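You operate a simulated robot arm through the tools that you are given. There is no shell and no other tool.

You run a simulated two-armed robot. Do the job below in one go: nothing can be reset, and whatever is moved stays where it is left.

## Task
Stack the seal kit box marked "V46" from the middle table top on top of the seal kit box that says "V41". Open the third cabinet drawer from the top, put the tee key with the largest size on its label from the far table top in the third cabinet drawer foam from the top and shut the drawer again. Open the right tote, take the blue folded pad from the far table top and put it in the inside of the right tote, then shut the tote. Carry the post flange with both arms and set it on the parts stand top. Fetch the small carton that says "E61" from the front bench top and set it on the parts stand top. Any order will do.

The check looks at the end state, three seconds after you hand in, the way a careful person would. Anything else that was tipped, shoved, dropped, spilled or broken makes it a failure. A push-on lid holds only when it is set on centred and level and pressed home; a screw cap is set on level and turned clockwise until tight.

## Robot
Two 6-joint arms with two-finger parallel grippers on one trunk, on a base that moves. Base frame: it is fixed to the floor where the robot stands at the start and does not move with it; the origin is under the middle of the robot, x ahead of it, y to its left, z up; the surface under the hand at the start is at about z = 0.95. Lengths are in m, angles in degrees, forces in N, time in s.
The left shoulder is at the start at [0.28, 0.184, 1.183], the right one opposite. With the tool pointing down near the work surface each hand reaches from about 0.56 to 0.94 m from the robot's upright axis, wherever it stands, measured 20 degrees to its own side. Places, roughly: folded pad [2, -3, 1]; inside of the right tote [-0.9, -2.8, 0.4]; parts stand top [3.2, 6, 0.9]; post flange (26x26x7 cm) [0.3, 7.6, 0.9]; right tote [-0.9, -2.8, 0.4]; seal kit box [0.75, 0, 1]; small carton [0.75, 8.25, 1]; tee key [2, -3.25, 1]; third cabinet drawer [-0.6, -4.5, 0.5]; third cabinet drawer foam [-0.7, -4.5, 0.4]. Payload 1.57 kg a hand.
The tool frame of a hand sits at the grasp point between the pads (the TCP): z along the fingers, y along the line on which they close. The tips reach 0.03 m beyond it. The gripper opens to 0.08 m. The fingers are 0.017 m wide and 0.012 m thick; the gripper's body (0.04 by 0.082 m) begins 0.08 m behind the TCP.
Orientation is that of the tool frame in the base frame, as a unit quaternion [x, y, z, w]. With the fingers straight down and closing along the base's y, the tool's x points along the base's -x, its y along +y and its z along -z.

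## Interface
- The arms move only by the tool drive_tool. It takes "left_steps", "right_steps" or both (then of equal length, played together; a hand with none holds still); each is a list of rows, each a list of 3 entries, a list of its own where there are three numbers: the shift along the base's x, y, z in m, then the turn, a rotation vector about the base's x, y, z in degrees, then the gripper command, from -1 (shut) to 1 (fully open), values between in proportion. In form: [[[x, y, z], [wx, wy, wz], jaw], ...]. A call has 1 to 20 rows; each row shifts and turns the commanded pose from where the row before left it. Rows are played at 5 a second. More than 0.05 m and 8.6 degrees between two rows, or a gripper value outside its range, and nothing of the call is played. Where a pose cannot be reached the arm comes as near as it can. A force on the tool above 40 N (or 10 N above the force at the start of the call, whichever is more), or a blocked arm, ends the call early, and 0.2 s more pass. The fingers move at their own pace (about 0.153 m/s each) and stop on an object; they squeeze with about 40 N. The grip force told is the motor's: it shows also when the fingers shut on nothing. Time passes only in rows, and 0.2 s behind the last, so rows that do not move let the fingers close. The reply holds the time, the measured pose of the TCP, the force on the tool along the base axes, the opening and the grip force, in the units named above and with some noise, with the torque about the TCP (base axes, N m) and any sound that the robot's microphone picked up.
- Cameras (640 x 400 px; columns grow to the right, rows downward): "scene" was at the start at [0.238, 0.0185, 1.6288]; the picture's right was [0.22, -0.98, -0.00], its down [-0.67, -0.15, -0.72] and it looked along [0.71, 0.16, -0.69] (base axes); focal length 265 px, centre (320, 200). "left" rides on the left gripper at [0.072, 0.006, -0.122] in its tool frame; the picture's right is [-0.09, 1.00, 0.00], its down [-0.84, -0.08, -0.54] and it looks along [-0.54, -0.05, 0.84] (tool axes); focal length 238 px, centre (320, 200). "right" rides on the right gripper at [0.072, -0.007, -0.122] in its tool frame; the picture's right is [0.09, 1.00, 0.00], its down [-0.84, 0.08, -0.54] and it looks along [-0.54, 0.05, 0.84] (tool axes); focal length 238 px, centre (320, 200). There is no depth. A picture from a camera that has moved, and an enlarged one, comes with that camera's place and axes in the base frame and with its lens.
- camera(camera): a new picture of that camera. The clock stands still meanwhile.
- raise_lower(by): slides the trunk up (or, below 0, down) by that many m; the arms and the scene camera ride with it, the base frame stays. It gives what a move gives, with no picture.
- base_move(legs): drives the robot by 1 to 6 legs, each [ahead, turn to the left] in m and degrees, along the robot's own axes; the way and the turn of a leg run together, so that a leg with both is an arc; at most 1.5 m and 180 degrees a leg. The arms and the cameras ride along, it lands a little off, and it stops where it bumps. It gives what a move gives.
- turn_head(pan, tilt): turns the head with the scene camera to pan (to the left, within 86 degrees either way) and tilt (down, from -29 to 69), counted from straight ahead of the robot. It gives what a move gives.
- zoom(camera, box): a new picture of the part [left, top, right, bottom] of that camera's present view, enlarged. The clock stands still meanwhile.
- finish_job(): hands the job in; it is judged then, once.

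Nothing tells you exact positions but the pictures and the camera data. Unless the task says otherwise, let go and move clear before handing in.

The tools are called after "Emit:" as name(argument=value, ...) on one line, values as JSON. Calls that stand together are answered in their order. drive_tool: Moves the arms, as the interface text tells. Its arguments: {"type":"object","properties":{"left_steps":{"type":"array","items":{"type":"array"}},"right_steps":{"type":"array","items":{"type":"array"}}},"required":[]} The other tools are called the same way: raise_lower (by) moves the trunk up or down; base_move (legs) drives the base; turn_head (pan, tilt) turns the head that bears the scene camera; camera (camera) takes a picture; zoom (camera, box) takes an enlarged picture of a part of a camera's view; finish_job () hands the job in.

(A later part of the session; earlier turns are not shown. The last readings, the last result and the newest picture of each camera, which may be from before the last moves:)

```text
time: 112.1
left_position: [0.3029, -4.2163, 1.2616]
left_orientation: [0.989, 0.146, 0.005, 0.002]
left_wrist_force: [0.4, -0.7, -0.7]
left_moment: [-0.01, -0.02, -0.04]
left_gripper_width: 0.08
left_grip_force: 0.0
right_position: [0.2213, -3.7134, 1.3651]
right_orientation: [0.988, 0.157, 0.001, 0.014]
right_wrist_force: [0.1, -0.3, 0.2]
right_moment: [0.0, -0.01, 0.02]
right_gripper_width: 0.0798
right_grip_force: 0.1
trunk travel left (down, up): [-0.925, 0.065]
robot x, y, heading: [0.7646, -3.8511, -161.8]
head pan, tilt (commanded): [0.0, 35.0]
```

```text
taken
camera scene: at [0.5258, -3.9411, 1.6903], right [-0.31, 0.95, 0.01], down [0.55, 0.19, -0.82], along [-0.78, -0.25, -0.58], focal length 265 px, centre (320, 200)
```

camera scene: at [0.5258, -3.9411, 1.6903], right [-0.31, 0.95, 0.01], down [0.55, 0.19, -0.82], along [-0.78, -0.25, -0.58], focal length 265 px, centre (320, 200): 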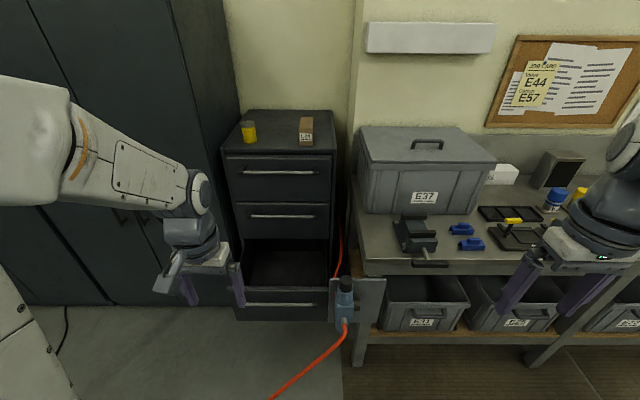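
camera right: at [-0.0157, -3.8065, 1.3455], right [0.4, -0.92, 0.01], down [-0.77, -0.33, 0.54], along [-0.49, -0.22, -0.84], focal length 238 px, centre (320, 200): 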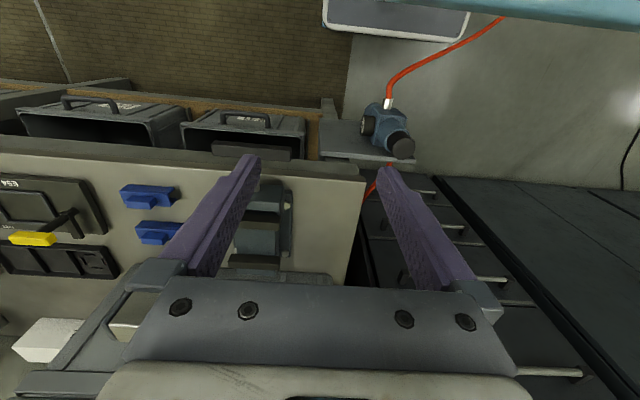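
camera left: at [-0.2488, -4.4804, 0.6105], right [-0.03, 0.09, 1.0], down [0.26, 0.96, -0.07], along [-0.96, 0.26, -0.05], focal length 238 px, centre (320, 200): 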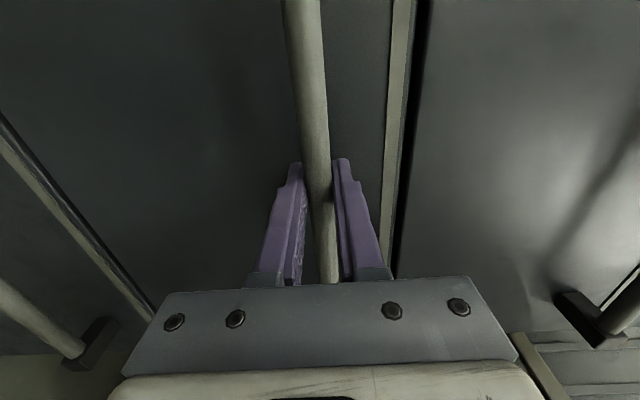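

The drawer stays open by itself. I'll turn around to face the far table.

Emit:
base_move(legs=[[0, -90], [0.25, 0], [0, -90]])

Emit:
turn_head(pan=0, tilt=35)

Emit:
camera(camera="scene")

```text
time: 121.5
left_position: [1.154, -3.2467, 1.2626]
left_orientation: [-0.147, 0.989, 0.004, -0.005]
left_wrist_force: [-0.8, -0.2, 0.0]
left_moment: [0.04, -0.03, 0.02]
left_gripper_width: 0.0802
left_grip_force: 0.0
right_position: [1.2383, -3.7491, 1.3639]
right_orientation: [-0.16, 0.987, 0.016, -0.001]
right_wrist_force: [0.0, 0.4, 0.2]
right_moment: [0.02, -0.01, -0.01]
right_gripper_width: 0.08
right_grip_force: 0.1
trunk travel left (down, up): [-0.925, 0.065]
robot x, y, heading: [0.6917, -3.6118, 18.5]
head pan, tilt (commanded): [0.0, 35.0]
```

```text
time: 122.1
left_position: [1.1534, -3.2454, 1.2595]
left_orientation: [-0.148, 0.989, 0.003, -0.004]
left_wrist_force: [0.2, 0.5, 0.3]
left_moment: [-0.02, 0.0, 0.01]
left_gripper_width: 0.0799
left_grip_force: 0.1
right_position: [1.2371, -3.7468, 1.3635]
right_orientation: [-0.159, 0.987, 0.014, 0.0]
right_wrist_force: [0.1, -1.3, 0.4]
right_moment: [0.04, 0.02, 0.02]
right_gripper_width: 0.0799
right_grip_force: 0.1
trunk travel left (down, up): [-0.925, 0.065]
robot x, y, heading: [0.6892, -3.6144, 18.6]
head pan, tilt (commanded): [0.0, 35.0]
```

```text
taken
camera scene: at [0.9247, -3.533, 1.6917], right [0.31, -0.95, 0.0], down [-0.54, -0.18, -0.82], along [0.78, 0.26, -0.57], focal length 265 px, centre (320, 200)
```

scene: 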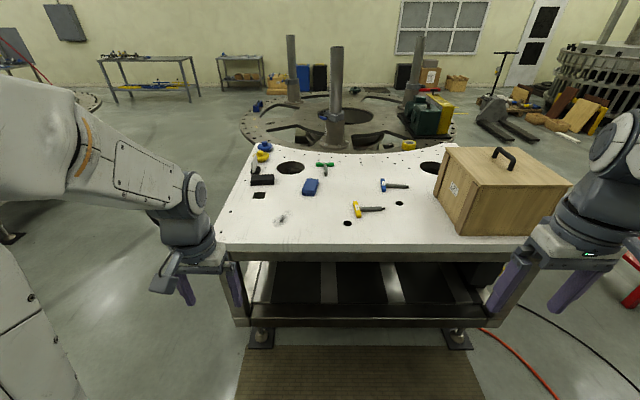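

Emit:
zoom(camera="scene", box=[230, 130, 430, 240])

Emit:
zoom(camera="scene", box=[300, 150, 420, 220])

```text
3.20 times, centred on (330, 185) of scene
camera zoom: at [0.9247, -3.533, 1.6917], right [0.31, -0.95, 0.0], down [-0.54, -0.18, -0.82], along [0.78, 0.26, -0.57], focal length 847 px, centre (288, 248)
```

zoom: 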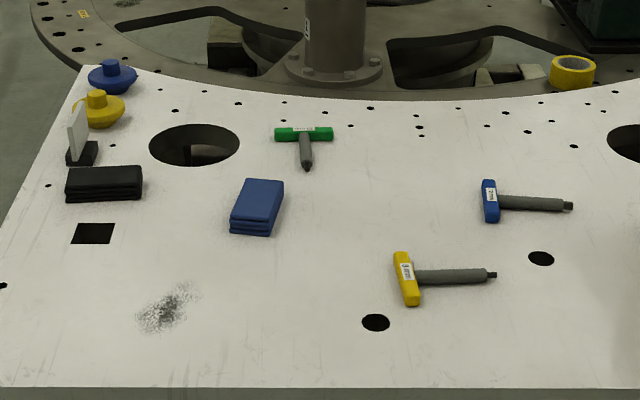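

```text
5.33 times, centred on (360, 185) of scene
camera zoom: at [0.9247, -3.533, 1.6917], right [0.31, -0.95, 0.0], down [-0.54, -0.18, -0.82], along [0.78, 0.26, -0.57], focal length 1412 px, centre (107, 280)
```

zoom: 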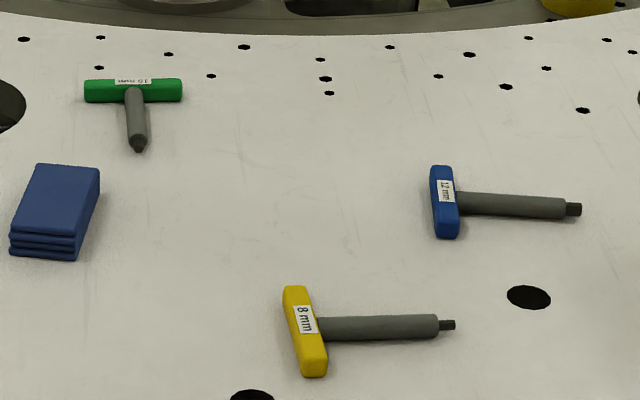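

Three tee keys are on the table: yellow 8 mm, blue 12 mm and a green one I can't read yet. I'll zoom in on the labels.

Emit:
zoom(camera="scene", box=[310, 158, 342, 178])

Emit:
zoom(camera="scene", box=[374, 174, 414, 200])

```text
16.00 times, centred on (326, 168) of scene
camera zoom: at [0.9247, -3.533, 1.6917], right [0.31, -0.95, 0.0], down [-0.54, -0.18, -0.82], along [0.78, 0.26, -0.57], focal length 4236 px, centre (224, 712)
```

zoom: 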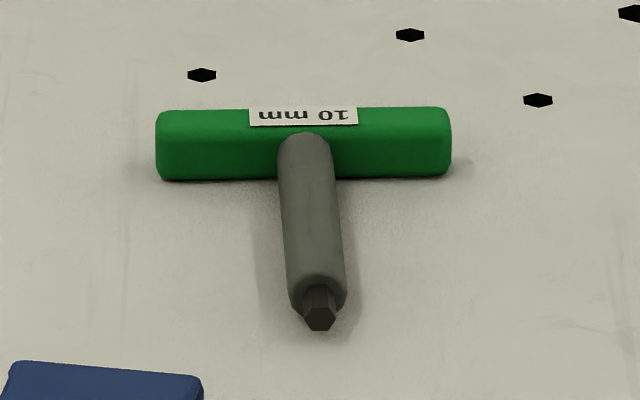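

```text
15.38 times, centred on (394, 187) of scene
camera zoom: at [0.9247, -3.533, 1.6917], right [0.31, -0.95, 0.0], down [-0.54, -0.18, -0.82], along [0.78, 0.26, -0.57], focal length 4073 px, centre (-818, 400)
```

zoom: 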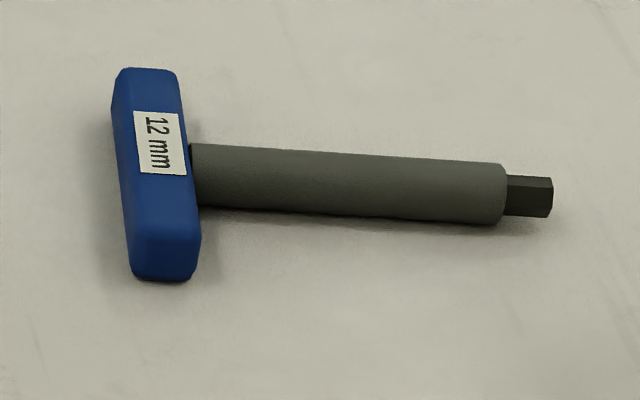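

The blue key reads 12 mm and is the largest (green is 10, yellow 8). Its shaft is near (2.15, -3.51) and the blue pad near (2.00, -3.12). I'll drive up so the right hand can take the key and the left hand the pad.

Emit:
base_move(legs=[[0, -12.4], [0.67, 0], [0, 12]])

Emit:
turn_head(pan=0, tilt=45)

Emit:
camera(camera="scene")

Emit:
zoom(camera="scene", box=[220, 140, 420, 265])

```text
time: 127.4
left_position: [1.8247, -3.1744, 1.2608]
left_orientation: [-0.147, 0.989, 0.003, -0.004]
left_wrist_force: [0.0, 0.8, 0.0]
left_moment: [0.0, 0.04, -0.02]
left_gripper_width: 0.0799
left_grip_force: 0.1
right_position: [1.9075, -3.6759, 1.3643]
right_orientation: [-0.158, 0.987, 0.016, -0.001]
right_wrist_force: [-0.1, 1.0, 0.3]
right_moment: [0.05, 0.01, 0.01]
right_gripper_width: 0.0799
right_grip_force: 0.1
trunk travel left (down, up): [-0.925, 0.065]
robot x, y, heading: [1.361, -3.5383, 18.1]
head pan, tilt (commanded): [0.0, 35.0]
```

```text
time: 128.1
left_position: [1.8235, -3.1733, 1.2589]
left_orientation: [-0.147, 0.989, 0.003, -0.003]
left_wrist_force: [0.5, -0.2, 0.6]
left_moment: [0.03, -0.01, 0.0]
left_gripper_width: 0.08
left_grip_force: 0.0
right_position: [1.9067, -3.6741, 1.362]
right_orientation: [-0.158, 0.987, 0.015, 0.0]
right_wrist_force: [-0.1, 0.2, -0.3]
right_moment: [-0.01, -0.05, 0.01]
right_gripper_width: 0.0801
right_grip_force: 0.1
trunk travel left (down, up): [-0.925, 0.065]
robot x, y, heading: [1.3614, -3.54, 18.1]
head pan, tilt (commanded): [0.0, 45.0]
```

```text
taken
camera scene: at [1.5886, -3.462, 1.677], right [0.31, -0.95, 0.0], down [-0.67, -0.22, -0.71], along [0.67, 0.22, -0.71], focal length 265 px, centre (320, 200)
```

scene: 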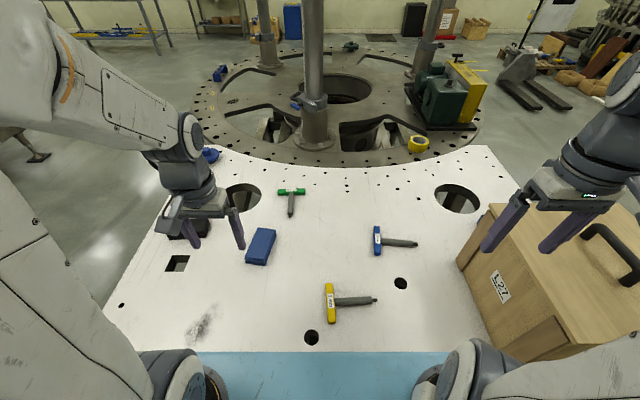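

```text
3.20 times, centred on (320, 202) of scene
camera zoom: at [1.5886, -3.462, 1.677], right [0.31, -0.95, 0.0], down [-0.67, -0.22, -0.71], along [0.67, 0.22, -0.71], focal length 847 px, centre (320, 192)
```

zoom: 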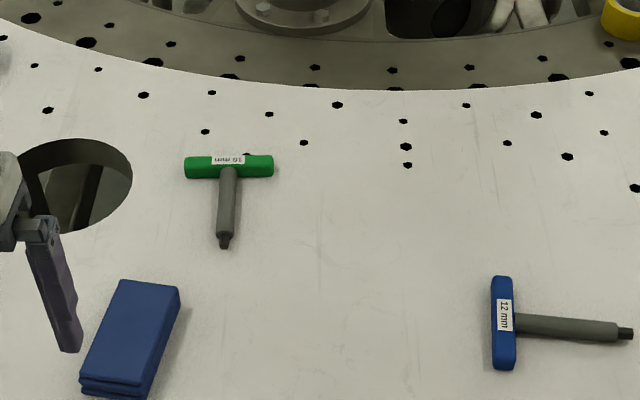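

Both items are in reach. I'll bring the right hand above the 12 mm key's shaft, with the jaws turned to close across it.

Emit:
drive_tool(right_steps=[[[0.0206, 0.0129, -0.01], [0, 0, -8], 1], [[0.0206, 0.0129, -0.01], [0, 0, -8], 1], [[0.0206, 0.0129, -0.02], [0, 0, -8], 1], [[0.0206, 0.0129, -0.02], [0, 0, -8], 1], [[0.0206, 0.0129, -0.02], [0, 0, -8], 1], [[0.0206, 0.0129, -0.02], [0, 0, -8], 1], [[0.0206, 0.0129, -0.02], [0, 0, -8], 1], [[0.0206, 0.0129, -0.02], [0, 0, -8], 1], [[0.0206, 0.0129, -0.025], [0, 0, -8], 1], [[0.0206, 0.0129, -0.025], [0, 0, -8], 1], [[0.0206, 0.0129, -0.025], [0, 0, -8], 1], [[0.0206, 0.0129, -0.025], [0, 0, -8], 1], [[0, 0, 0], [0, 0, 0], 1]])

Emit:
camera(camera="right")

Emit:
camera(camera="scene")

```text
time: 130.9
left_position: [1.8252, -3.1737, 1.2582]
left_orientation: [-0.147, 0.989, 0.003, -0.003]
left_wrist_force: [0.1, -0.5, 0.1]
left_moment: [-0.01, 0.0, -0.01]
left_gripper_width: 0.0802
left_grip_force: 0.0
right_position: [2.1537, -3.521, 1.1198]
right_orientation: [0.628, 0.778, 0.011, 0.01]
right_wrist_force: [0.5, 1.0, -0.5]
right_moment: [-0.01, 0.01, 0.0]
right_gripper_width: 0.0797
right_grip_force: 0.0
trunk travel left (down, up): [-0.925, 0.065]
robot x, y, heading: [1.3605, -3.5405, 18.1]
head pan, tilt (commanded): [0.0, 45.0]
```

```text
taken
camera right: at [2.1284, -3.4527, 1.2434], right [0.95, 0.3, 0.03], down [0.24, -0.8, 0.55], along [0.19, -0.51, -0.84], focal length 238 px, centre (320, 200)
```

right: 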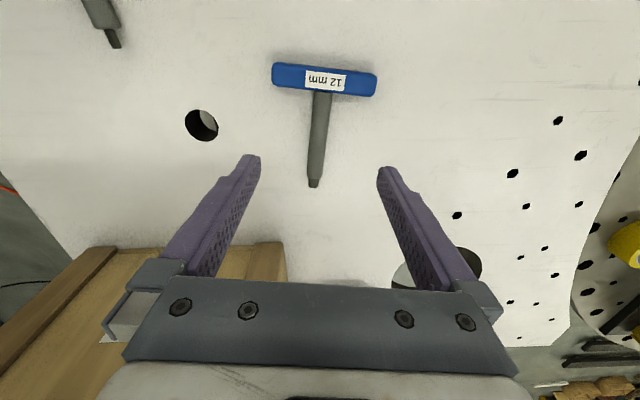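

```text
taken
camera scene: at [1.5889, -3.4618, 1.6769], right [0.31, -0.95, 0.0], down [-0.67, -0.22, -0.71], along [0.67, 0.22, -0.71], focal length 265 px, centre (320, 200)
```

scene: 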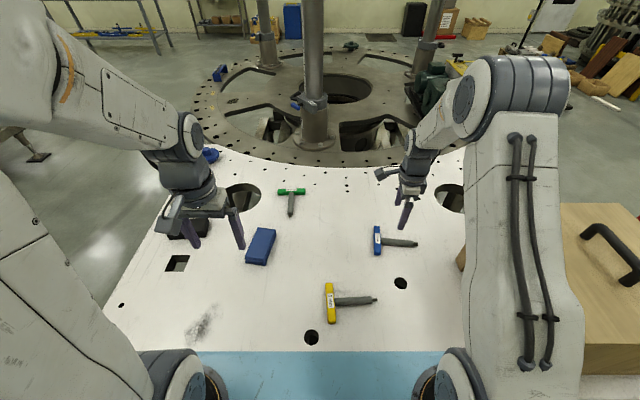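

The key's shaft lies between the fingers with matching angle. I'll level the slight tilt, descend and close on it.

Emit:
drive_tool(right_steps=[[[0.002, 0.002, -0.02], [-0.26, 1.68, 0], 1], [[0, 0, -0.03], [0, 0, 0], 1], [[0, 0, -0.03], [0, 0, 0], 1], [[0, 0, -0.03], [0, 0, 0], 1], [[0, 0, -0.02], [0, 0, 0], 1], [[0, 0, -0.006], [0, 0, 0], 1], [[0, 0, 0], [0, 0, 0], 1]])

Emit:
camera(camera="right")

```text
time: 132.5
left_position: [1.825, -3.1735, 1.258]
left_orientation: [-0.147, 0.989, 0.003, -0.004]
left_wrist_force: [0.5, -0.3, 1.2]
left_moment: [0.03, 0.0, 0.01]
left_gripper_width: 0.0799
left_grip_force: 0.0
right_position: [2.1558, -3.5176, 0.9846]
right_orientation: [0.627, 0.779, 0.0, 0.001]
right_wrist_force: [-0.3, -0.9, 0.0]
right_moment: [-0.01, 0.01, -0.02]
right_gripper_width: 0.08
right_grip_force: 0.1
trunk travel left (down, up): [-0.925, 0.065]
robot x, y, heading: [1.3607, -3.5387, 18.5]
head pan, tilt (commanded): [0.0, 45.0]
```

```text
taken
camera right: at [2.1337, -3.4494, 1.1069], right [0.95, 0.3, 0.0], down [0.25, -0.8, 0.54], along [0.16, -0.52, -0.84], focal length 238 px, centre (320, 200)
```

right: 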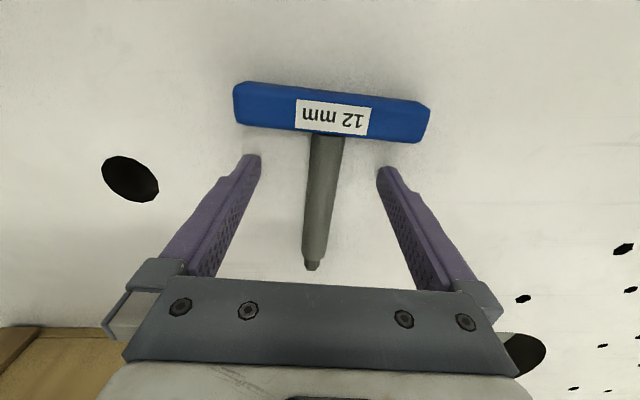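

Emit:
drive_tool(right_steps=[[[0, 0, 0], [0, 0, 0], 0], [[0, 0, 0], [0, 0, 0], -0.6], [[0, 0, 0], [0, 0, 0], -1], [[0, 0, 0], [0, 0, 0], -1]])

Emit:
camera(camera="right")

```text
time: 133.5
left_position: [1.8247, -3.1735, 1.2576]
left_orientation: [-0.147, 0.989, 0.003, -0.004]
left_wrist_force: [0.1, 0.2, -0.8]
left_moment: [0.01, 0.03, 0.03]
left_gripper_width: 0.0803
left_grip_force: 0.0
right_position: [2.1562, -3.5185, 0.9848]
right_orientation: [0.628, 0.778, 0.0, 0.001]
right_wrist_force: [0.6, -1.4, 8.2]
right_moment: [0.26, -0.03, -0.31]
right_gripper_width: 0.0194
right_grip_force: 33.3
trunk travel left (down, up): [-0.925, 0.065]
robot x, y, heading: [1.3618, -3.5398, 18.2]
head pan, tilt (commanded): [0.0, 45.0]
```

```text
taken
camera right: at [2.1337, -3.4495, 1.1075], right [0.95, 0.3, 0.0], down [0.25, -0.8, 0.54], along [0.16, -0.52, -0.84], focal length 238 px, centre (320, 200)
```

right: 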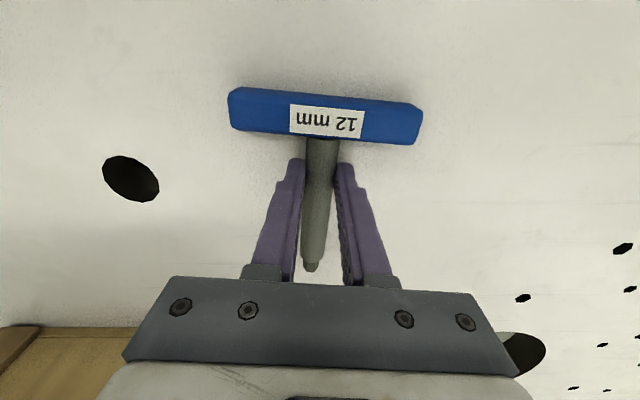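

The key is gripped at 0.019 m. I'll lift it and check that it hangs steady.

Emit:
drive_tool(right_steps=[[[0, 0, 0.015], [0, 0, 0], -1], [[0, 0, 0.03], [0, 0, 0], -1], [[0, 0, 0.04], [0, 0, 0], -1], [[0, 0, 0.045], [0, 0, 0], -1], [[0, 0, 0.045], [0, 0, 0], -1], [[0, 0, 0.045], [0, 0, 0], -1], [[0, 0, 0], [0, 0, 0], -1]])

Emit:
camera(camera="right")

```text
time: 135.1
left_position: [1.8249, -3.1727, 1.2579]
left_orientation: [-0.147, 0.989, 0.004, -0.004]
left_wrist_force: [-0.3, 0.7, 0.5]
left_moment: [0.0, -0.01, -0.04]
left_gripper_width: 0.08
left_grip_force: 0.0
right_position: [2.1573, -3.5174, 1.2067]
right_orientation: [0.628, 0.778, 0.0, 0.0]
right_wrist_force: [0.1, -0.4, -2.1]
right_moment: [-0.03, -0.02, 0.02]
right_gripper_width: 0.0194
right_grip_force: 33.3
trunk travel left (down, up): [-0.925, 0.065]
robot x, y, heading: [1.3626, -3.5392, 18.2]
head pan, tilt (commanded): [0.0, 45.0]
```

```text
taken
camera right: at [2.1352, -3.4484, 1.3297], right [0.95, 0.3, 0.0], down [0.25, -0.8, 0.54], along [0.16, -0.52, -0.84], focal length 238 px, centre (320, 200)
```

right: 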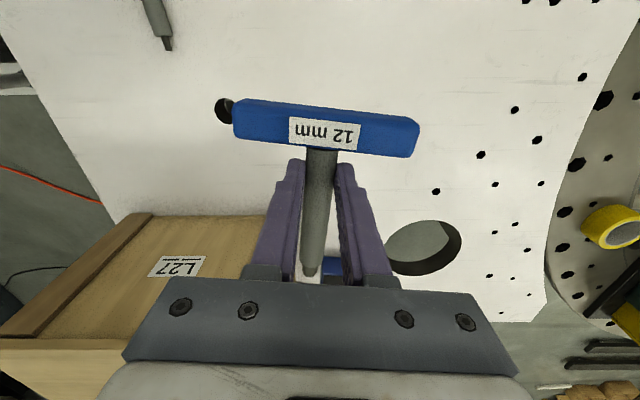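

The key is held firmly. Next I'll bring the left hand over the blue pad, turned to its short side.

Emit:
drive_tool(left_steps=[[[0.036, 0.008, -0.028], [0, 0, -1.3], 1], [[0.036, 0.008, -0.028], [0, 0, -1.3], 1], [[0.036, 0.008, -0.028], [0, 0, -1.3], 1], [[0.036, 0.008, -0.028], [0, 0, -1.3], 1], [[0.036, 0.008, -0.028], [0, 0, -1.3], 1], [[0, 0, 0], [0, 0, 0], 1]], right_steps=[[[-0.036, -0.024, 0.025], [0, 0, 0], -1], [[-0.036, -0.024, 0.025], [0, 0, 0], -1], [[-0.036, -0.024, 0.025], [0, 0, 0], -1], [[-0.036, -0.024, 0.025], [0, 0, 0], -1], [[-0.036, -0.024, 0.025], [0, 0, 0], -1], [[0, 0, 0], [0, 0, 0], -1]])

Emit:
camera(camera="left")

Emit:
camera(camera="scene")

```text
time: 136.5
left_position: [2.0021, -3.1316, 1.1194]
left_orientation: [-0.091, 0.996, 0.004, -0.004]
left_wrist_force: [-0.7, 0.4, 0.3]
left_moment: [-0.04, 0.0, 0.01]
left_gripper_width: 0.0801
left_grip_force: 0.1
right_position: [1.9764, -3.6388, 1.3297]
right_orientation: [0.627, 0.779, 0.0, -0.001]
right_wrist_force: [-0.3, -0.6, -1.1]
right_moment: [0.01, -0.03, 0.02]
right_gripper_width: 0.0203
right_grip_force: 33.7
trunk travel left (down, up): [-0.925, 0.065]
robot x, y, heading: [1.3626, -3.5396, 18.1]
head pan, tilt (commanded): [0.0, 45.0]
```

```text
taken
camera left: at [1.9316, -3.1411, 1.2401], right [-0.09, 1.0, 0.01], down [0.84, 0.07, 0.53], along [0.53, 0.05, -0.84], focal length 238 px, centre (320, 200)
```

left: 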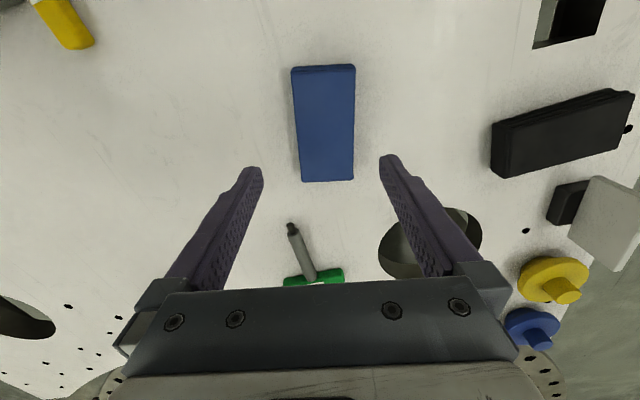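

```text
taken
camera scene: at [1.5885, -3.4619, 1.6769], right [0.31, -0.95, 0.0], down [-0.67, -0.22, -0.71], along [0.67, 0.22, -0.71], focal length 265 px, centre (320, 200)
```

scene: 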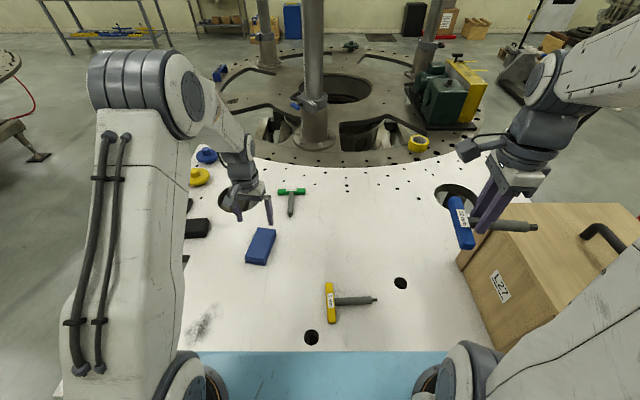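

The pad is centred between the left fingers. I'll descend and close on it.

Emit:
drive_tool(left_steps=[[[-0.002, 0.001, -0.03], [0, 0, -2.5], 1], [[0, 0, -0.03], [0, 0, 0], 1], [[0, 0, -0.03], [0, 0, 0], 1], [[0, 0, -0.03], [0, 0, 0], 1], [[0, 0, -0.014], [0, 0, 0], 1], [[0, 0, 0], [0, 0, 0], 1], [[0, 0, 0], [0, 0, 0], 0.4], [[0, 0, 0], [0, 0, 0], -1], [[0, 0, 0], [0, 0, 0], -1], [[0, 0, 0], [0, 0, 0], -1]])

Emit:
camera(camera="left")

```text
time: 138.7
left_position: [2.001, -3.1303, 0.9842]
left_orientation: [-0.068, 0.998, 0.003, -0.003]
left_wrist_force: [0.0, -0.7, -0.2]
left_moment: [0.01, 0.03, 0.0]
left_gripper_width: 0.065
left_grip_force: 39.9
right_position: [1.9771, -3.6383, 1.329]
right_orientation: [0.628, 0.778, 0.0, 0.001]
right_wrist_force: [-0.4, 0.9, -1.7]
right_moment: [-0.02, -0.01, 0.01]
right_gripper_width: 0.0202
right_grip_force: 33.5
trunk travel left (down, up): [-0.925, 0.065]
robot x, y, heading: [1.362, -3.5388, 18.1]
head pan, tilt (commanded): [0.0, 45.0]
```

```text
taken
camera left: at [1.929, -3.1361, 1.1049], right [-0.05, 1.0, 0.01], down [0.84, 0.04, 0.53], along [0.53, 0.03, -0.84], focal length 238 px, centre (320, 200)
```

left: 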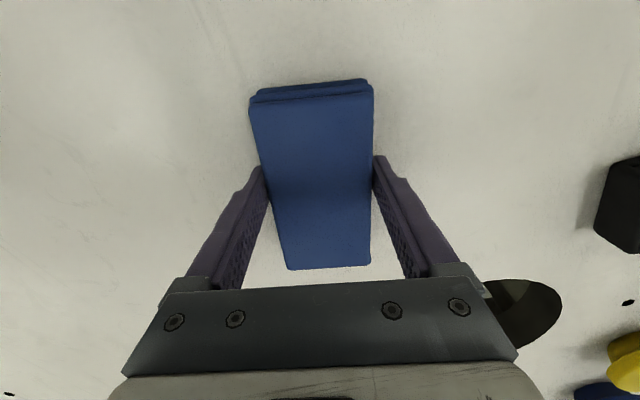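

The pad is gripped at 0.065 m. I'll lift it and bring both hands back for travel.

Emit:
drive_tool(left_steps=[[[0, 0, 0.02], [0, 0, 0], -1], [[0, 0, 0.04], [0, 0, 0], -1], [[0, 0, 0.045], [0, 0, 0], -1], [[-0.015, -0.003, 0.045], [0, 0, 0], -1], [[-0.03, -0.006, 0.035], [0, 0, 0], -1], [[-0.04, -0.008, 0.03], [0, 0, 0], -1], [[-0.04, -0.008, 0.03], [0, 0, 0], -1], [[-0.035, -0.008, 0.02], [0, 0, 0], -1], [[0, 0, 0], [0, 0, 0], -1]], right_steps=[[[0, 0, 0], [0, 0, 0], -1], [[0, 0, 0], [0, 0, 0], -1], [[0, 0, 0], [0, 0, 0], -1], [[-0.01, 0.005, 0.0], [0, 0, 0], -1], [[-0.01, 0.005, 0.0], [0, 0, 0], -1], [[-0.01, 0.005, 0.0], [0, 0, 0], -1], [[-0.01, 0.005, 0.0], [0, 0, 0], -1], [[-0.01, 0.005, 0.0], [0, 0, 0], -1], [[0, 0, 0], [0, 0, 0], -1]])

Emit:
camera(camera="scene")

```text
refused: row 6 steps farther than a row can; nothing moved
```

```text
taken
camera scene: at [1.5887, -3.4619, 1.6769], right [0.31, -0.95, 0.0], down [-0.67, -0.22, -0.71], along [0.67, 0.22, -0.71], focal length 265 px, centre (320, 200)
```

scene: 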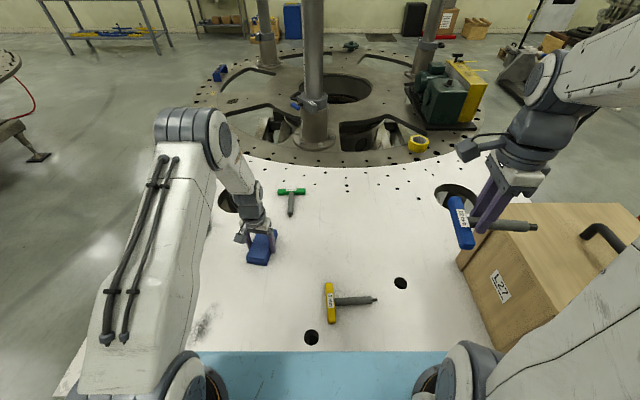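

One row was just over the step limit, so nothing moved. I'll resend it with smaller steps.

Emit:
drive_tool(left_steps=[[[0, 0, 0.02], [0, 0, 0], -1], [[0, 0, 0.04], [0, 0, 0], -1], [[0, 0, 0.045], [0, 0, 0], -1], [[-0.015, -0.003, 0.045], [0, 0, 0], -1], [[-0.03, -0.006, 0.035], [0, 0, 0], -1], [[-0.035, -0.008, 0.03], [0, 0, 0], -1], [[-0.035, -0.008, 0.03], [0, 0, 0], -1], [[-0.035, -0.008, 0.02], [0, 0, 0], -1], [[0, 0, 0], [0, 0, 0], -1]], right_steps=[[[0, 0, 0], [0, 0, 0], -1], [[0, 0, 0], [0, 0, 0], -1], [[0, 0, 0], [0, 0, 0], -1], [[-0.01, 0.005, 0.0], [0, 0, 0], -1], [[-0.01, 0.005, 0.0], [0, 0, 0], -1], [[-0.01, 0.005, 0.0], [0, 0, 0], -1], [[-0.01, 0.005, 0.0], [0, 0, 0], -1], [[-0.01, 0.005, 0.0], [0, 0, 0], -1], [[0, 0, 0], [0, 0, 0], -1]])

Emit:
camera(camera="left")

Emit:
camera(camera="scene")

```text
time: 140.7
left_position: [1.852, -3.1648, 1.2516]
left_orientation: [-0.068, 0.998, 0.003, -0.004]
left_wrist_force: [-0.2, 0.1, -0.1]
left_moment: [-0.01, 0.0, 0.01]
left_gripper_width: 0.0651
left_grip_force: 39.9
right_position: [1.9279, -3.6137, 1.3297]
right_orientation: [0.628, 0.778, 0.0, 0.001]
right_wrist_force: [0.6, 0.3, -1.7]
right_moment: [0.03, -0.02, -0.01]
right_gripper_width: 0.02
right_grip_force: 33.5
trunk travel left (down, up): [-0.925, 0.065]
robot x, y, heading: [1.3598, -3.537, 18.1]
head pan, tilt (commanded): [0.0, 45.0]
```

```text
taken
camera left: at [1.7809, -3.1708, 1.373], right [-0.05, 1.0, 0.01], down [0.84, 0.04, 0.53], along [0.53, 0.03, -0.84], focal length 238 px, centre (320, 200)
```

left: 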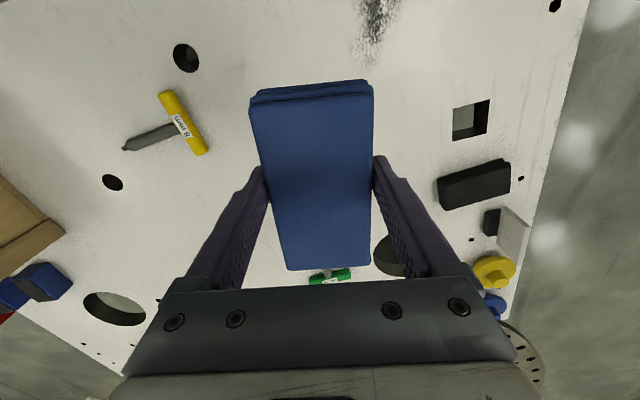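

```text
taken
camera scene: at [1.5882, -3.4621, 1.6769], right [0.31, -0.95, 0.0], down [-0.67, -0.22, -0.71], along [0.67, 0.22, -0.71], focal length 265 px, centre (320, 200)
```

scene: 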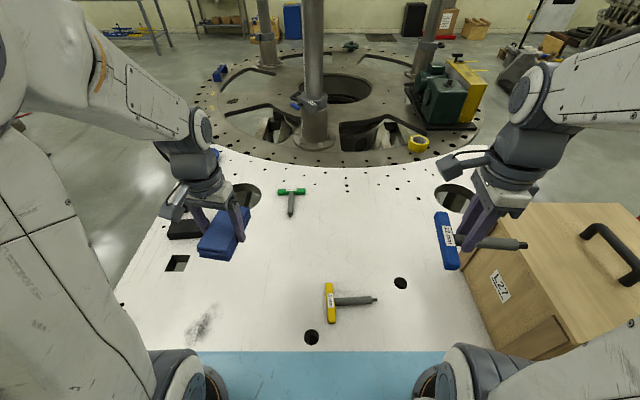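

Both items are held. I'll back away and drive round to the open drawer, facing the cabinet again.

Emit:
base_move(legs=[[-0.55, 0], [0, -151], [0.48, 0], [0, -29]])

Emit:
turn_head(pan=0, tilt=45)

Emit:
camera(camera="scene")

```text
time: 154.1
left_position: [-0.0229, -4.3871, 1.2498]
left_orientation: [0.999, 0.042, 0.003, 0.003]
left_wrist_force: [-0.2, -0.6, -0.7]
left_moment: [-0.02, 0.01, 0.0]
left_gripper_width: 0.065
left_grip_force: 40.2
right_position: [-0.0728, -3.9356, 1.3297]
right_orientation: [0.762, -0.647, 0.0, 0.0]
right_wrist_force: [-0.6, -0.1, -2.6]
right_moment: [0.0, -0.04, 0.02]
right_gripper_width: 0.0205
right_grip_force: 33.7
trunk travel left (down, up): [-0.925, 0.065]
robot x, y, heading: [0.4871, -4.0406, -165.0]
head pan, tilt (commanded): [0.0, 45.0]
```

```text
time: 154.7
left_position: [-0.0236, -4.3872, 1.25]
left_orientation: [0.999, 0.043, 0.004, 0.003]
left_wrist_force: [-0.8, 1.0, -1.3]
left_moment: [-0.04, -0.03, 0.0]
left_gripper_width: 0.0648
left_grip_force: 39.7
right_position: [-0.0742, -3.9354, 1.3285]
right_orientation: [0.761, -0.648, -0.001, 0.0]
right_wrist_force: [0.2, 0.2, -2.3]
right_moment: [0.01, -0.01, 0.02]
right_gripper_width: 0.0204
right_grip_force: 33.9
trunk travel left (down, up): [-0.925, 0.065]
robot x, y, heading: [0.4857, -4.0385, -165.0]
head pan, tilt (commanded): [0.0, 45.0]
```

```text
taken
camera scene: at [0.2526, -4.1014, 1.6739], right [-0.26, 0.97, 0.0], down [0.68, 0.18, -0.71], along [-0.68, -0.18, -0.71], focal length 265 px, centre (320, 200)
```

scene: 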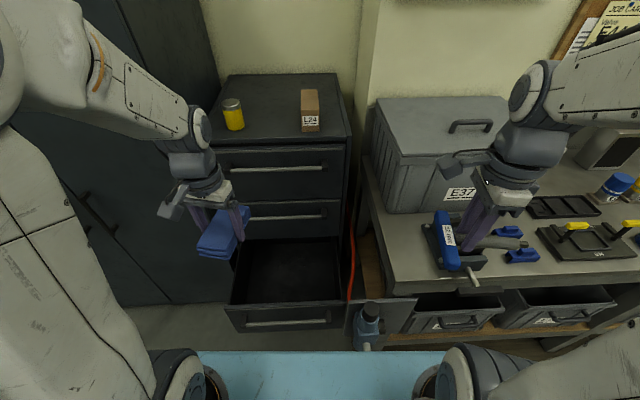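

I'm in front of the open drawer. I'll zoom in to see the foam inside.

Emit:
base_move(legs=[[0, 4]])

Emit:
zoom(camera="scene", box=[210, 210, 410, 350])

```text
time: 155.6
left_position: [0.0046, -4.4246, 1.2487]
left_orientation: [0.997, 0.079, 0.004, 0.003]
left_wrist_force: [0.3, 0.7, 0.0]
left_moment: [0.02, 0.0, 0.01]
left_gripper_width: 0.0649
left_grip_force: 40.1
right_position: [-0.0794, -3.9768, 1.3289]
right_orientation: [0.785, -0.619, 0.0, 0.001]
right_wrist_force: [0.5, 0.8, -2.3]
right_moment: [-0.01, 0.05, -0.01]
right_gripper_width: 0.0201
right_grip_force: 34.5
trunk travel left (down, up): [-0.925, 0.065]
robot x, y, heading: [0.488, -4.041, -160.7]
head pan, tilt (commanded): [0.0, 45.0]
```

```text
2.86 times, centred on (310, 280) of scene
camera zoom: at [0.2579, -4.1184, 1.6739], right [-0.33, 0.94, 0.0], down [0.67, 0.23, -0.71], along [-0.67, -0.23, -0.71], focal length 756 px, centre (349, -29)
```

zoom: 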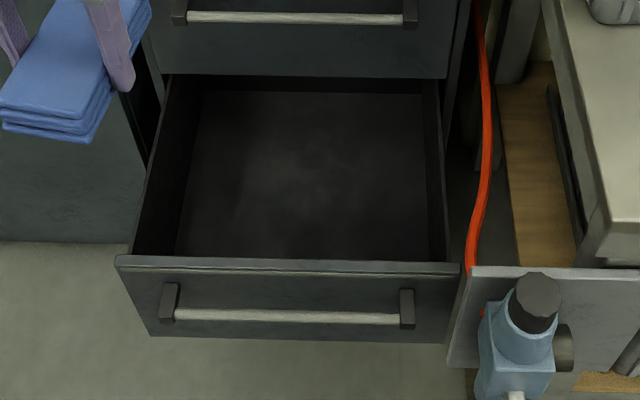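

The foam fills the drawer floor, and the drawer sits at about p 32 cm open. I'll shift the hands inward from the valve, then lower the trunk.

Emit:
drive_tool(left_steps=[[[0.006, -0.02, 0.01], [0, 0, 0], -1], [[0.006, -0.02, 0.01], [0, 0, 0], -1], [[0.006, -0.02, 0.0], [0, 0, 0], -1], [[0.006, -0.02, 0.0], [0, 0, 0], -1], [[0.006, -0.02, 0.0], [0, 0, 0], -1], [[0, 0, 0], [0, 0, 0], -1]], right_steps=[[[0.012, -0.036, 0], [0, 0, 0], -1], [[0.012, -0.036, 0], [0, 0, 0], -1], [[0.012, -0.036, 0], [0, 0, 0], -1], [[0.012, -0.036, 0], [0, 0, 0], -1], [[0.012, -0.036, 0], [0, 0, 0], -1], [[0, 0, 0], [0, 0, 0], -1]])

Emit:
raise_lower(by=-0.3)

Emit:
camera(camera="scene")

```text
time: 157.0
left_position: [0.0327, -4.5239, 1.2708]
left_orientation: [0.997, 0.078, 0.004, 0.003]
left_wrist_force: [-0.2, 0.3, -1.0]
left_moment: [0.04, 0.03, -0.03]
left_gripper_width: 0.065
left_grip_force: 40.5
right_position: [-0.0201, -4.1584, 1.3281]
right_orientation: [0.785, -0.62, 0.0, 0.0]
right_wrist_force: [-0.5, 0.8, -2.8]
right_moment: [0.03, 0.02, -0.02]
right_gripper_width: 0.0201
right_grip_force: 34.4
trunk travel left (down, up): [-0.925, 0.065]
robot x, y, heading: [0.486, -4.0395, -160.3]
head pan, tilt (commanded): [0.0, 45.0]
```

```text
time: 160.0
left_position: [0.0343, -4.5238, 0.9705]
left_orientation: [0.997, 0.079, 0.003, 0.003]
left_wrist_force: [1.0, 0.8, -0.4]
left_moment: [0.0, -0.02, 0.0]
left_gripper_width: 0.0647
left_grip_force: 40.0
right_position: [-0.0211, -4.1584, 1.0288]
right_orientation: [0.785, -0.619, 0.0, -0.001]
right_wrist_force: [0.5, 0.2, -1.9]
right_moment: [-0.01, -0.01, 0.01]
right_gripper_width: 0.0203
right_grip_force: 33.8
trunk travel left (down, up): [-0.625, 0.365]
robot x, y, heading: [0.4875, -4.0377, -160.5]
head pan, tilt (commanded): [0.0, 45.0]
```

```text
taken
camera scene: at [0.258, -4.1184, 1.374], right [-0.33, 0.94, 0.0], down [0.67, 0.23, -0.71], along [-0.67, -0.23, -0.71], focal length 265 px, centre (320, 200)
```

scene: 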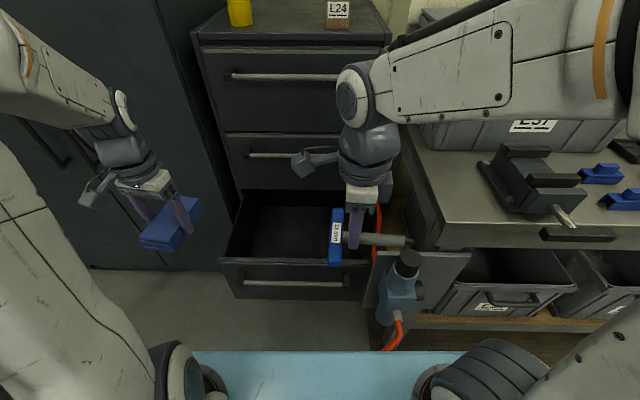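

Emit:
drive_tool(right_steps=[[[-0.03, -0.023, -0.02], [0, 0, 0.5], -1], [[-0.03, -0.023, -0.02], [0, 0, 0.5], -1], [[-0.03, -0.023, -0.02], [0, 0, 0.5], -1], [[-0.03, -0.023, -0.02], [0, 0, 0.5], -1], [[-0.03, -0.023, -0.02], [0, 0, 0.5], -1], [[-0.03, -0.023, -0.02], [0, 0, 0.5], -1], [[-0.03, -0.023, -0.02], [0, 0, 0.5], -1], [[-0.03, -0.024, -0.02], [0, 0, 0.5], -1], [[0, 0, 0], [0, 0, 0], -1]])

Emit:
camera(camera="right")

Emit:
camera(camera="scene")

```text
time: 162.0
left_position: [0.0336, -4.5232, 0.9704]
left_orientation: [0.997, 0.08, 0.004, 0.003]
left_wrist_force: [-0.1, -0.6, -1.2]
left_moment: [0.03, 0.03, -0.01]
left_gripper_width: 0.065
left_grip_force: 40.1
right_position: [-0.2601, -4.3406, 0.8696]
right_orientation: [0.807, -0.591, 0.0, -0.001]
right_wrist_force: [1.0, 0.1, -2.9]
right_moment: [0.04, 0.0, 0.01]
right_gripper_width: 0.0199
right_grip_force: 34.1
trunk travel left (down, up): [-0.625, 0.365]
robot x, y, heading: [0.4881, -4.0343, -160.5]
head pan, tilt (commanded): [0.0, 45.0]
```

```text
taken
camera right: at [-0.2321, -4.4087, 0.9934], right [-0.92, -0.39, 0.0], down [-0.33, 0.77, 0.54], along [-0.21, 0.5, -0.84], focal length 238 px, centre (320, 200)
```

right: 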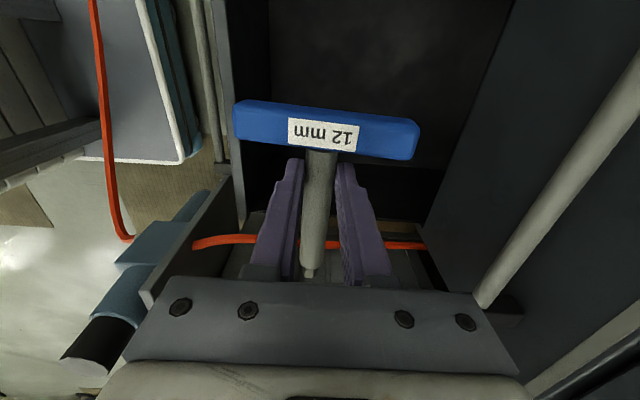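

```text
taken
camera scene: at [0.2578, -4.1186, 1.3738], right [-0.33, 0.94, 0.0], down [0.67, 0.23, -0.71], along [-0.67, -0.23, -0.71], focal length 265 px, centre (320, 200)
```

scene: 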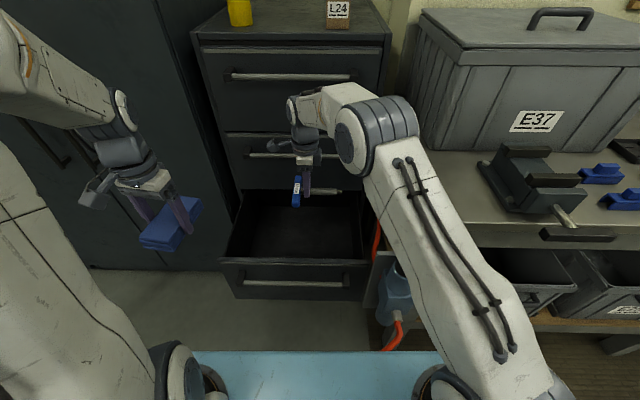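

The key is over the exposed foam with room all round. I'll lower in stages and watch the arm near the valve.

Emit:
drive_tool(right_steps=[[[0, 0, -0.03], [0, 0, 0], -1], [[0, 0, -0.04], [0, 0, 0], -1], [[0, 0, -0.04], [0, 0, 0], -1], [[0, 0, -0.04], [0, 0, 0], -1], [[0, 0, -0.04], [0, 0, 0], -1], [[0, 0, 0], [0, 0, 0], -1]])

Emit:
camera(camera="scene")

Emit:
camera(camera="right")

```text
time: 163.4
left_position: [0.0334, -4.5227, 0.9693]
left_orientation: [0.997, 0.08, 0.004, 0.003]
left_wrist_force: [0.2, -0.3, -1.0]
left_moment: [-0.01, 0.02, 0.01]
left_gripper_width: 0.0649
left_grip_force: 40.2
right_position: [-0.2617, -4.3423, 0.6778]
right_orientation: [0.806, -0.591, 0.0, 0.0]
right_wrist_force: [-0.7, -0.8, -2.6]
right_moment: [-0.03, 0.02, -0.05]
right_gripper_width: 0.0203
right_grip_force: 33.8
trunk travel left (down, up): [-0.625, 0.365]
robot x, y, heading: [0.4888, -4.0399, -160.6]
head pan, tilt (commanded): [0.0, 45.0]
```

```text
taken
camera scene: at [0.2579, -4.1185, 1.3739], right [-0.33, 0.94, 0.0], down [0.67, 0.23, -0.71], along [-0.67, -0.23, -0.71], focal length 265 px, centre (320, 200)
```

scene: 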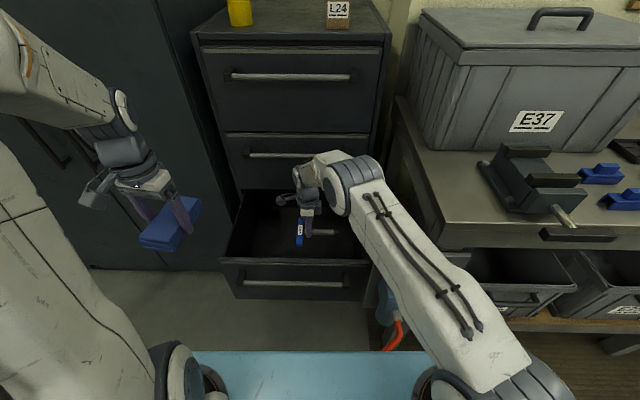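

```text
taken
camera right: at [-0.2332, -4.4092, 0.8019], right [-0.92, -0.39, 0.0], down [-0.33, 0.77, 0.54], along [-0.21, 0.5, -0.84], focal length 238 px, centre (320, 200)
```

right: 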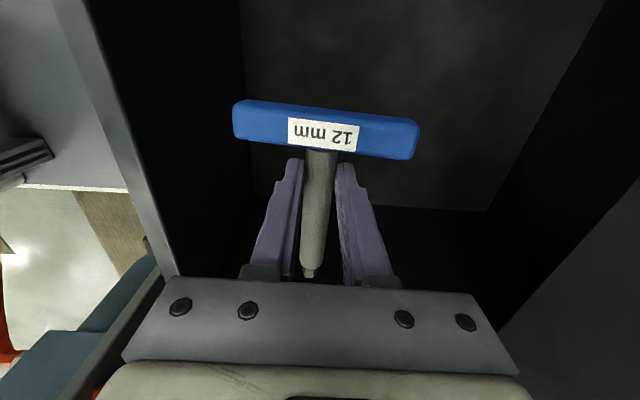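

Emit:
drive_tool(right_steps=[[[0, 0, -0.03], [0, 0, 0], -1], [[0, 0, -0.03], [0, 0, 0], -1], [[0, 0, -0.03], [0, 0, 0], -1], [[0, 0, -0.02], [0, 0, 0], -1], [[0, 0, 0], [0, 0, 0], -1]])

Emit:
camera(camera="scene")

Emit:
camera(camera="right")

```text
time: 164.6
left_position: [0.0344, -4.5236, 0.9698]
left_orientation: [0.997, 0.079, 0.004, 0.003]
left_wrist_force: [-1.0, 0.5, -0.5]
left_moment: [0.0, -0.04, -0.02]
left_gripper_width: 0.0649
left_grip_force: 39.8
right_position: [-0.2585, -4.344, 0.5709]
right_orientation: [0.807, -0.591, -0.001, -0.001]
right_wrist_force: [-0.1, -0.4, -2.2]
right_moment: [0.0, 0.02, -0.01]
right_gripper_width: 0.0203
right_grip_force: 34.0
trunk travel left (down, up): [-0.625, 0.365]
robot x, y, heading: [0.4881, -4.0424, -160.6]
head pan, tilt (commanded): [0.0, 45.0]
```

```text
taken
camera scene: at [0.2579, -4.1185, 1.3739], right [-0.33, 0.94, 0.0], down [0.67, 0.23, -0.71], along [-0.67, -0.23, -0.71], focal length 265 px, centre (320, 200)
```

scene: 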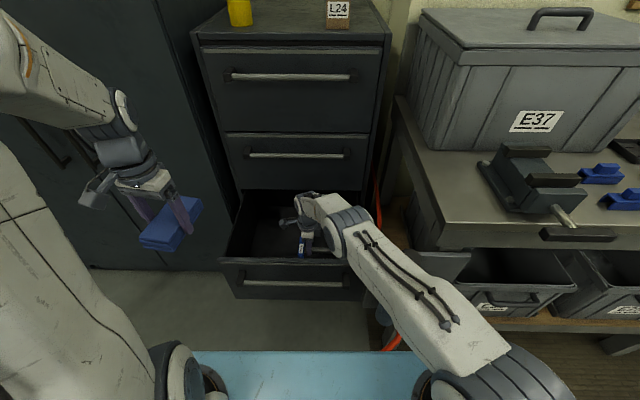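

```text
taken
camera right: at [-0.231, -4.4107, 0.6943], right [-0.92, -0.39, 0.0], down [-0.33, 0.77, 0.54], along [-0.21, 0.5, -0.84], focal length 238 px, centre (320, 200)
```

right: 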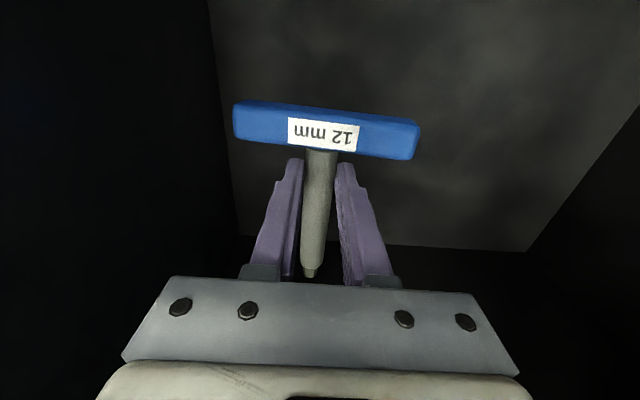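

The arm's elbow is coming close to the valve. I'll raise the trunk 10 cm and reach down by the same amount, so the elbow stays higher.

Emit:
raise_lower(by=0.1)

Emit:
drive_tool(right_steps=[[[0, 0, -0.03], [0, 0, 0], -1], [[0, 0, -0.03], [0, 0, 0], -1], [[0, 0, -0.03], [0, 0, 0], -1], [[0, 0, -0.02], [0, 0, 0], -1], [[0, 0, 0], [0, 0, 0], -1]])

Emit:
camera(camera="scene")

```text
time: 165.9
left_position: [0.0342, -4.5226, 1.0698]
left_orientation: [0.997, 0.08, 0.004, 0.003]
left_wrist_force: [-0.1, -0.5, -1.0]
left_moment: [-0.02, 0.03, 0.0]
left_gripper_width: 0.0648
left_grip_force: 39.7
right_position: [-0.2591, -4.3439, 0.6717]
right_orientation: [0.806, -0.591, 0.0, 0.0]
right_wrist_force: [0.3, -0.1, -1.6]
right_moment: [0.01, 0.01, -0.02]
right_gripper_width: 0.0202
right_grip_force: 33.6
trunk travel left (down, up): [-0.725, 0.265]
robot x, y, heading: [0.4861, -4.0378, -160.5]
head pan, tilt (commanded): [0.0, 45.0]
```

```text
time: 167.1
left_position: [0.0341, -4.5238, 1.0706]
left_orientation: [0.997, 0.079, 0.004, 0.003]
left_wrist_force: [-0.5, 0.1, -0.3]
left_moment: [-0.01, 0.02, 0.03]
left_gripper_width: 0.065
left_grip_force: 39.8
right_position: [-0.2298, -4.3189, 0.5824]
right_orientation: [0.806, -0.591, -0.001, 0.0]
right_wrist_force: [0.4, 0.3, -2.4]
right_moment: [-0.01, 0.0, 0.01]
right_gripper_width: 0.0201
right_grip_force: 34.3
right hand out of reach, approached as far as the arm can: row 1, 2, 3, 4
trunk travel left (down, up): [-0.725, 0.265]
robot x, y, heading: [0.489, -4.0413, -160.5]
head pan, tilt (commanded): [0.0, 45.0]
```

```text
taken
camera scene: at [0.2579, -4.1184, 1.4739], right [-0.33, 0.94, 0.0], down [0.67, 0.23, -0.71], along [-0.67, -0.23, -0.71], focal length 265 px, centre (320, 200)
```

scene: 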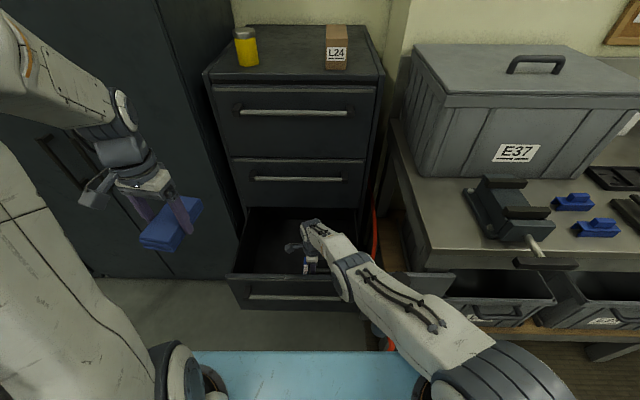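

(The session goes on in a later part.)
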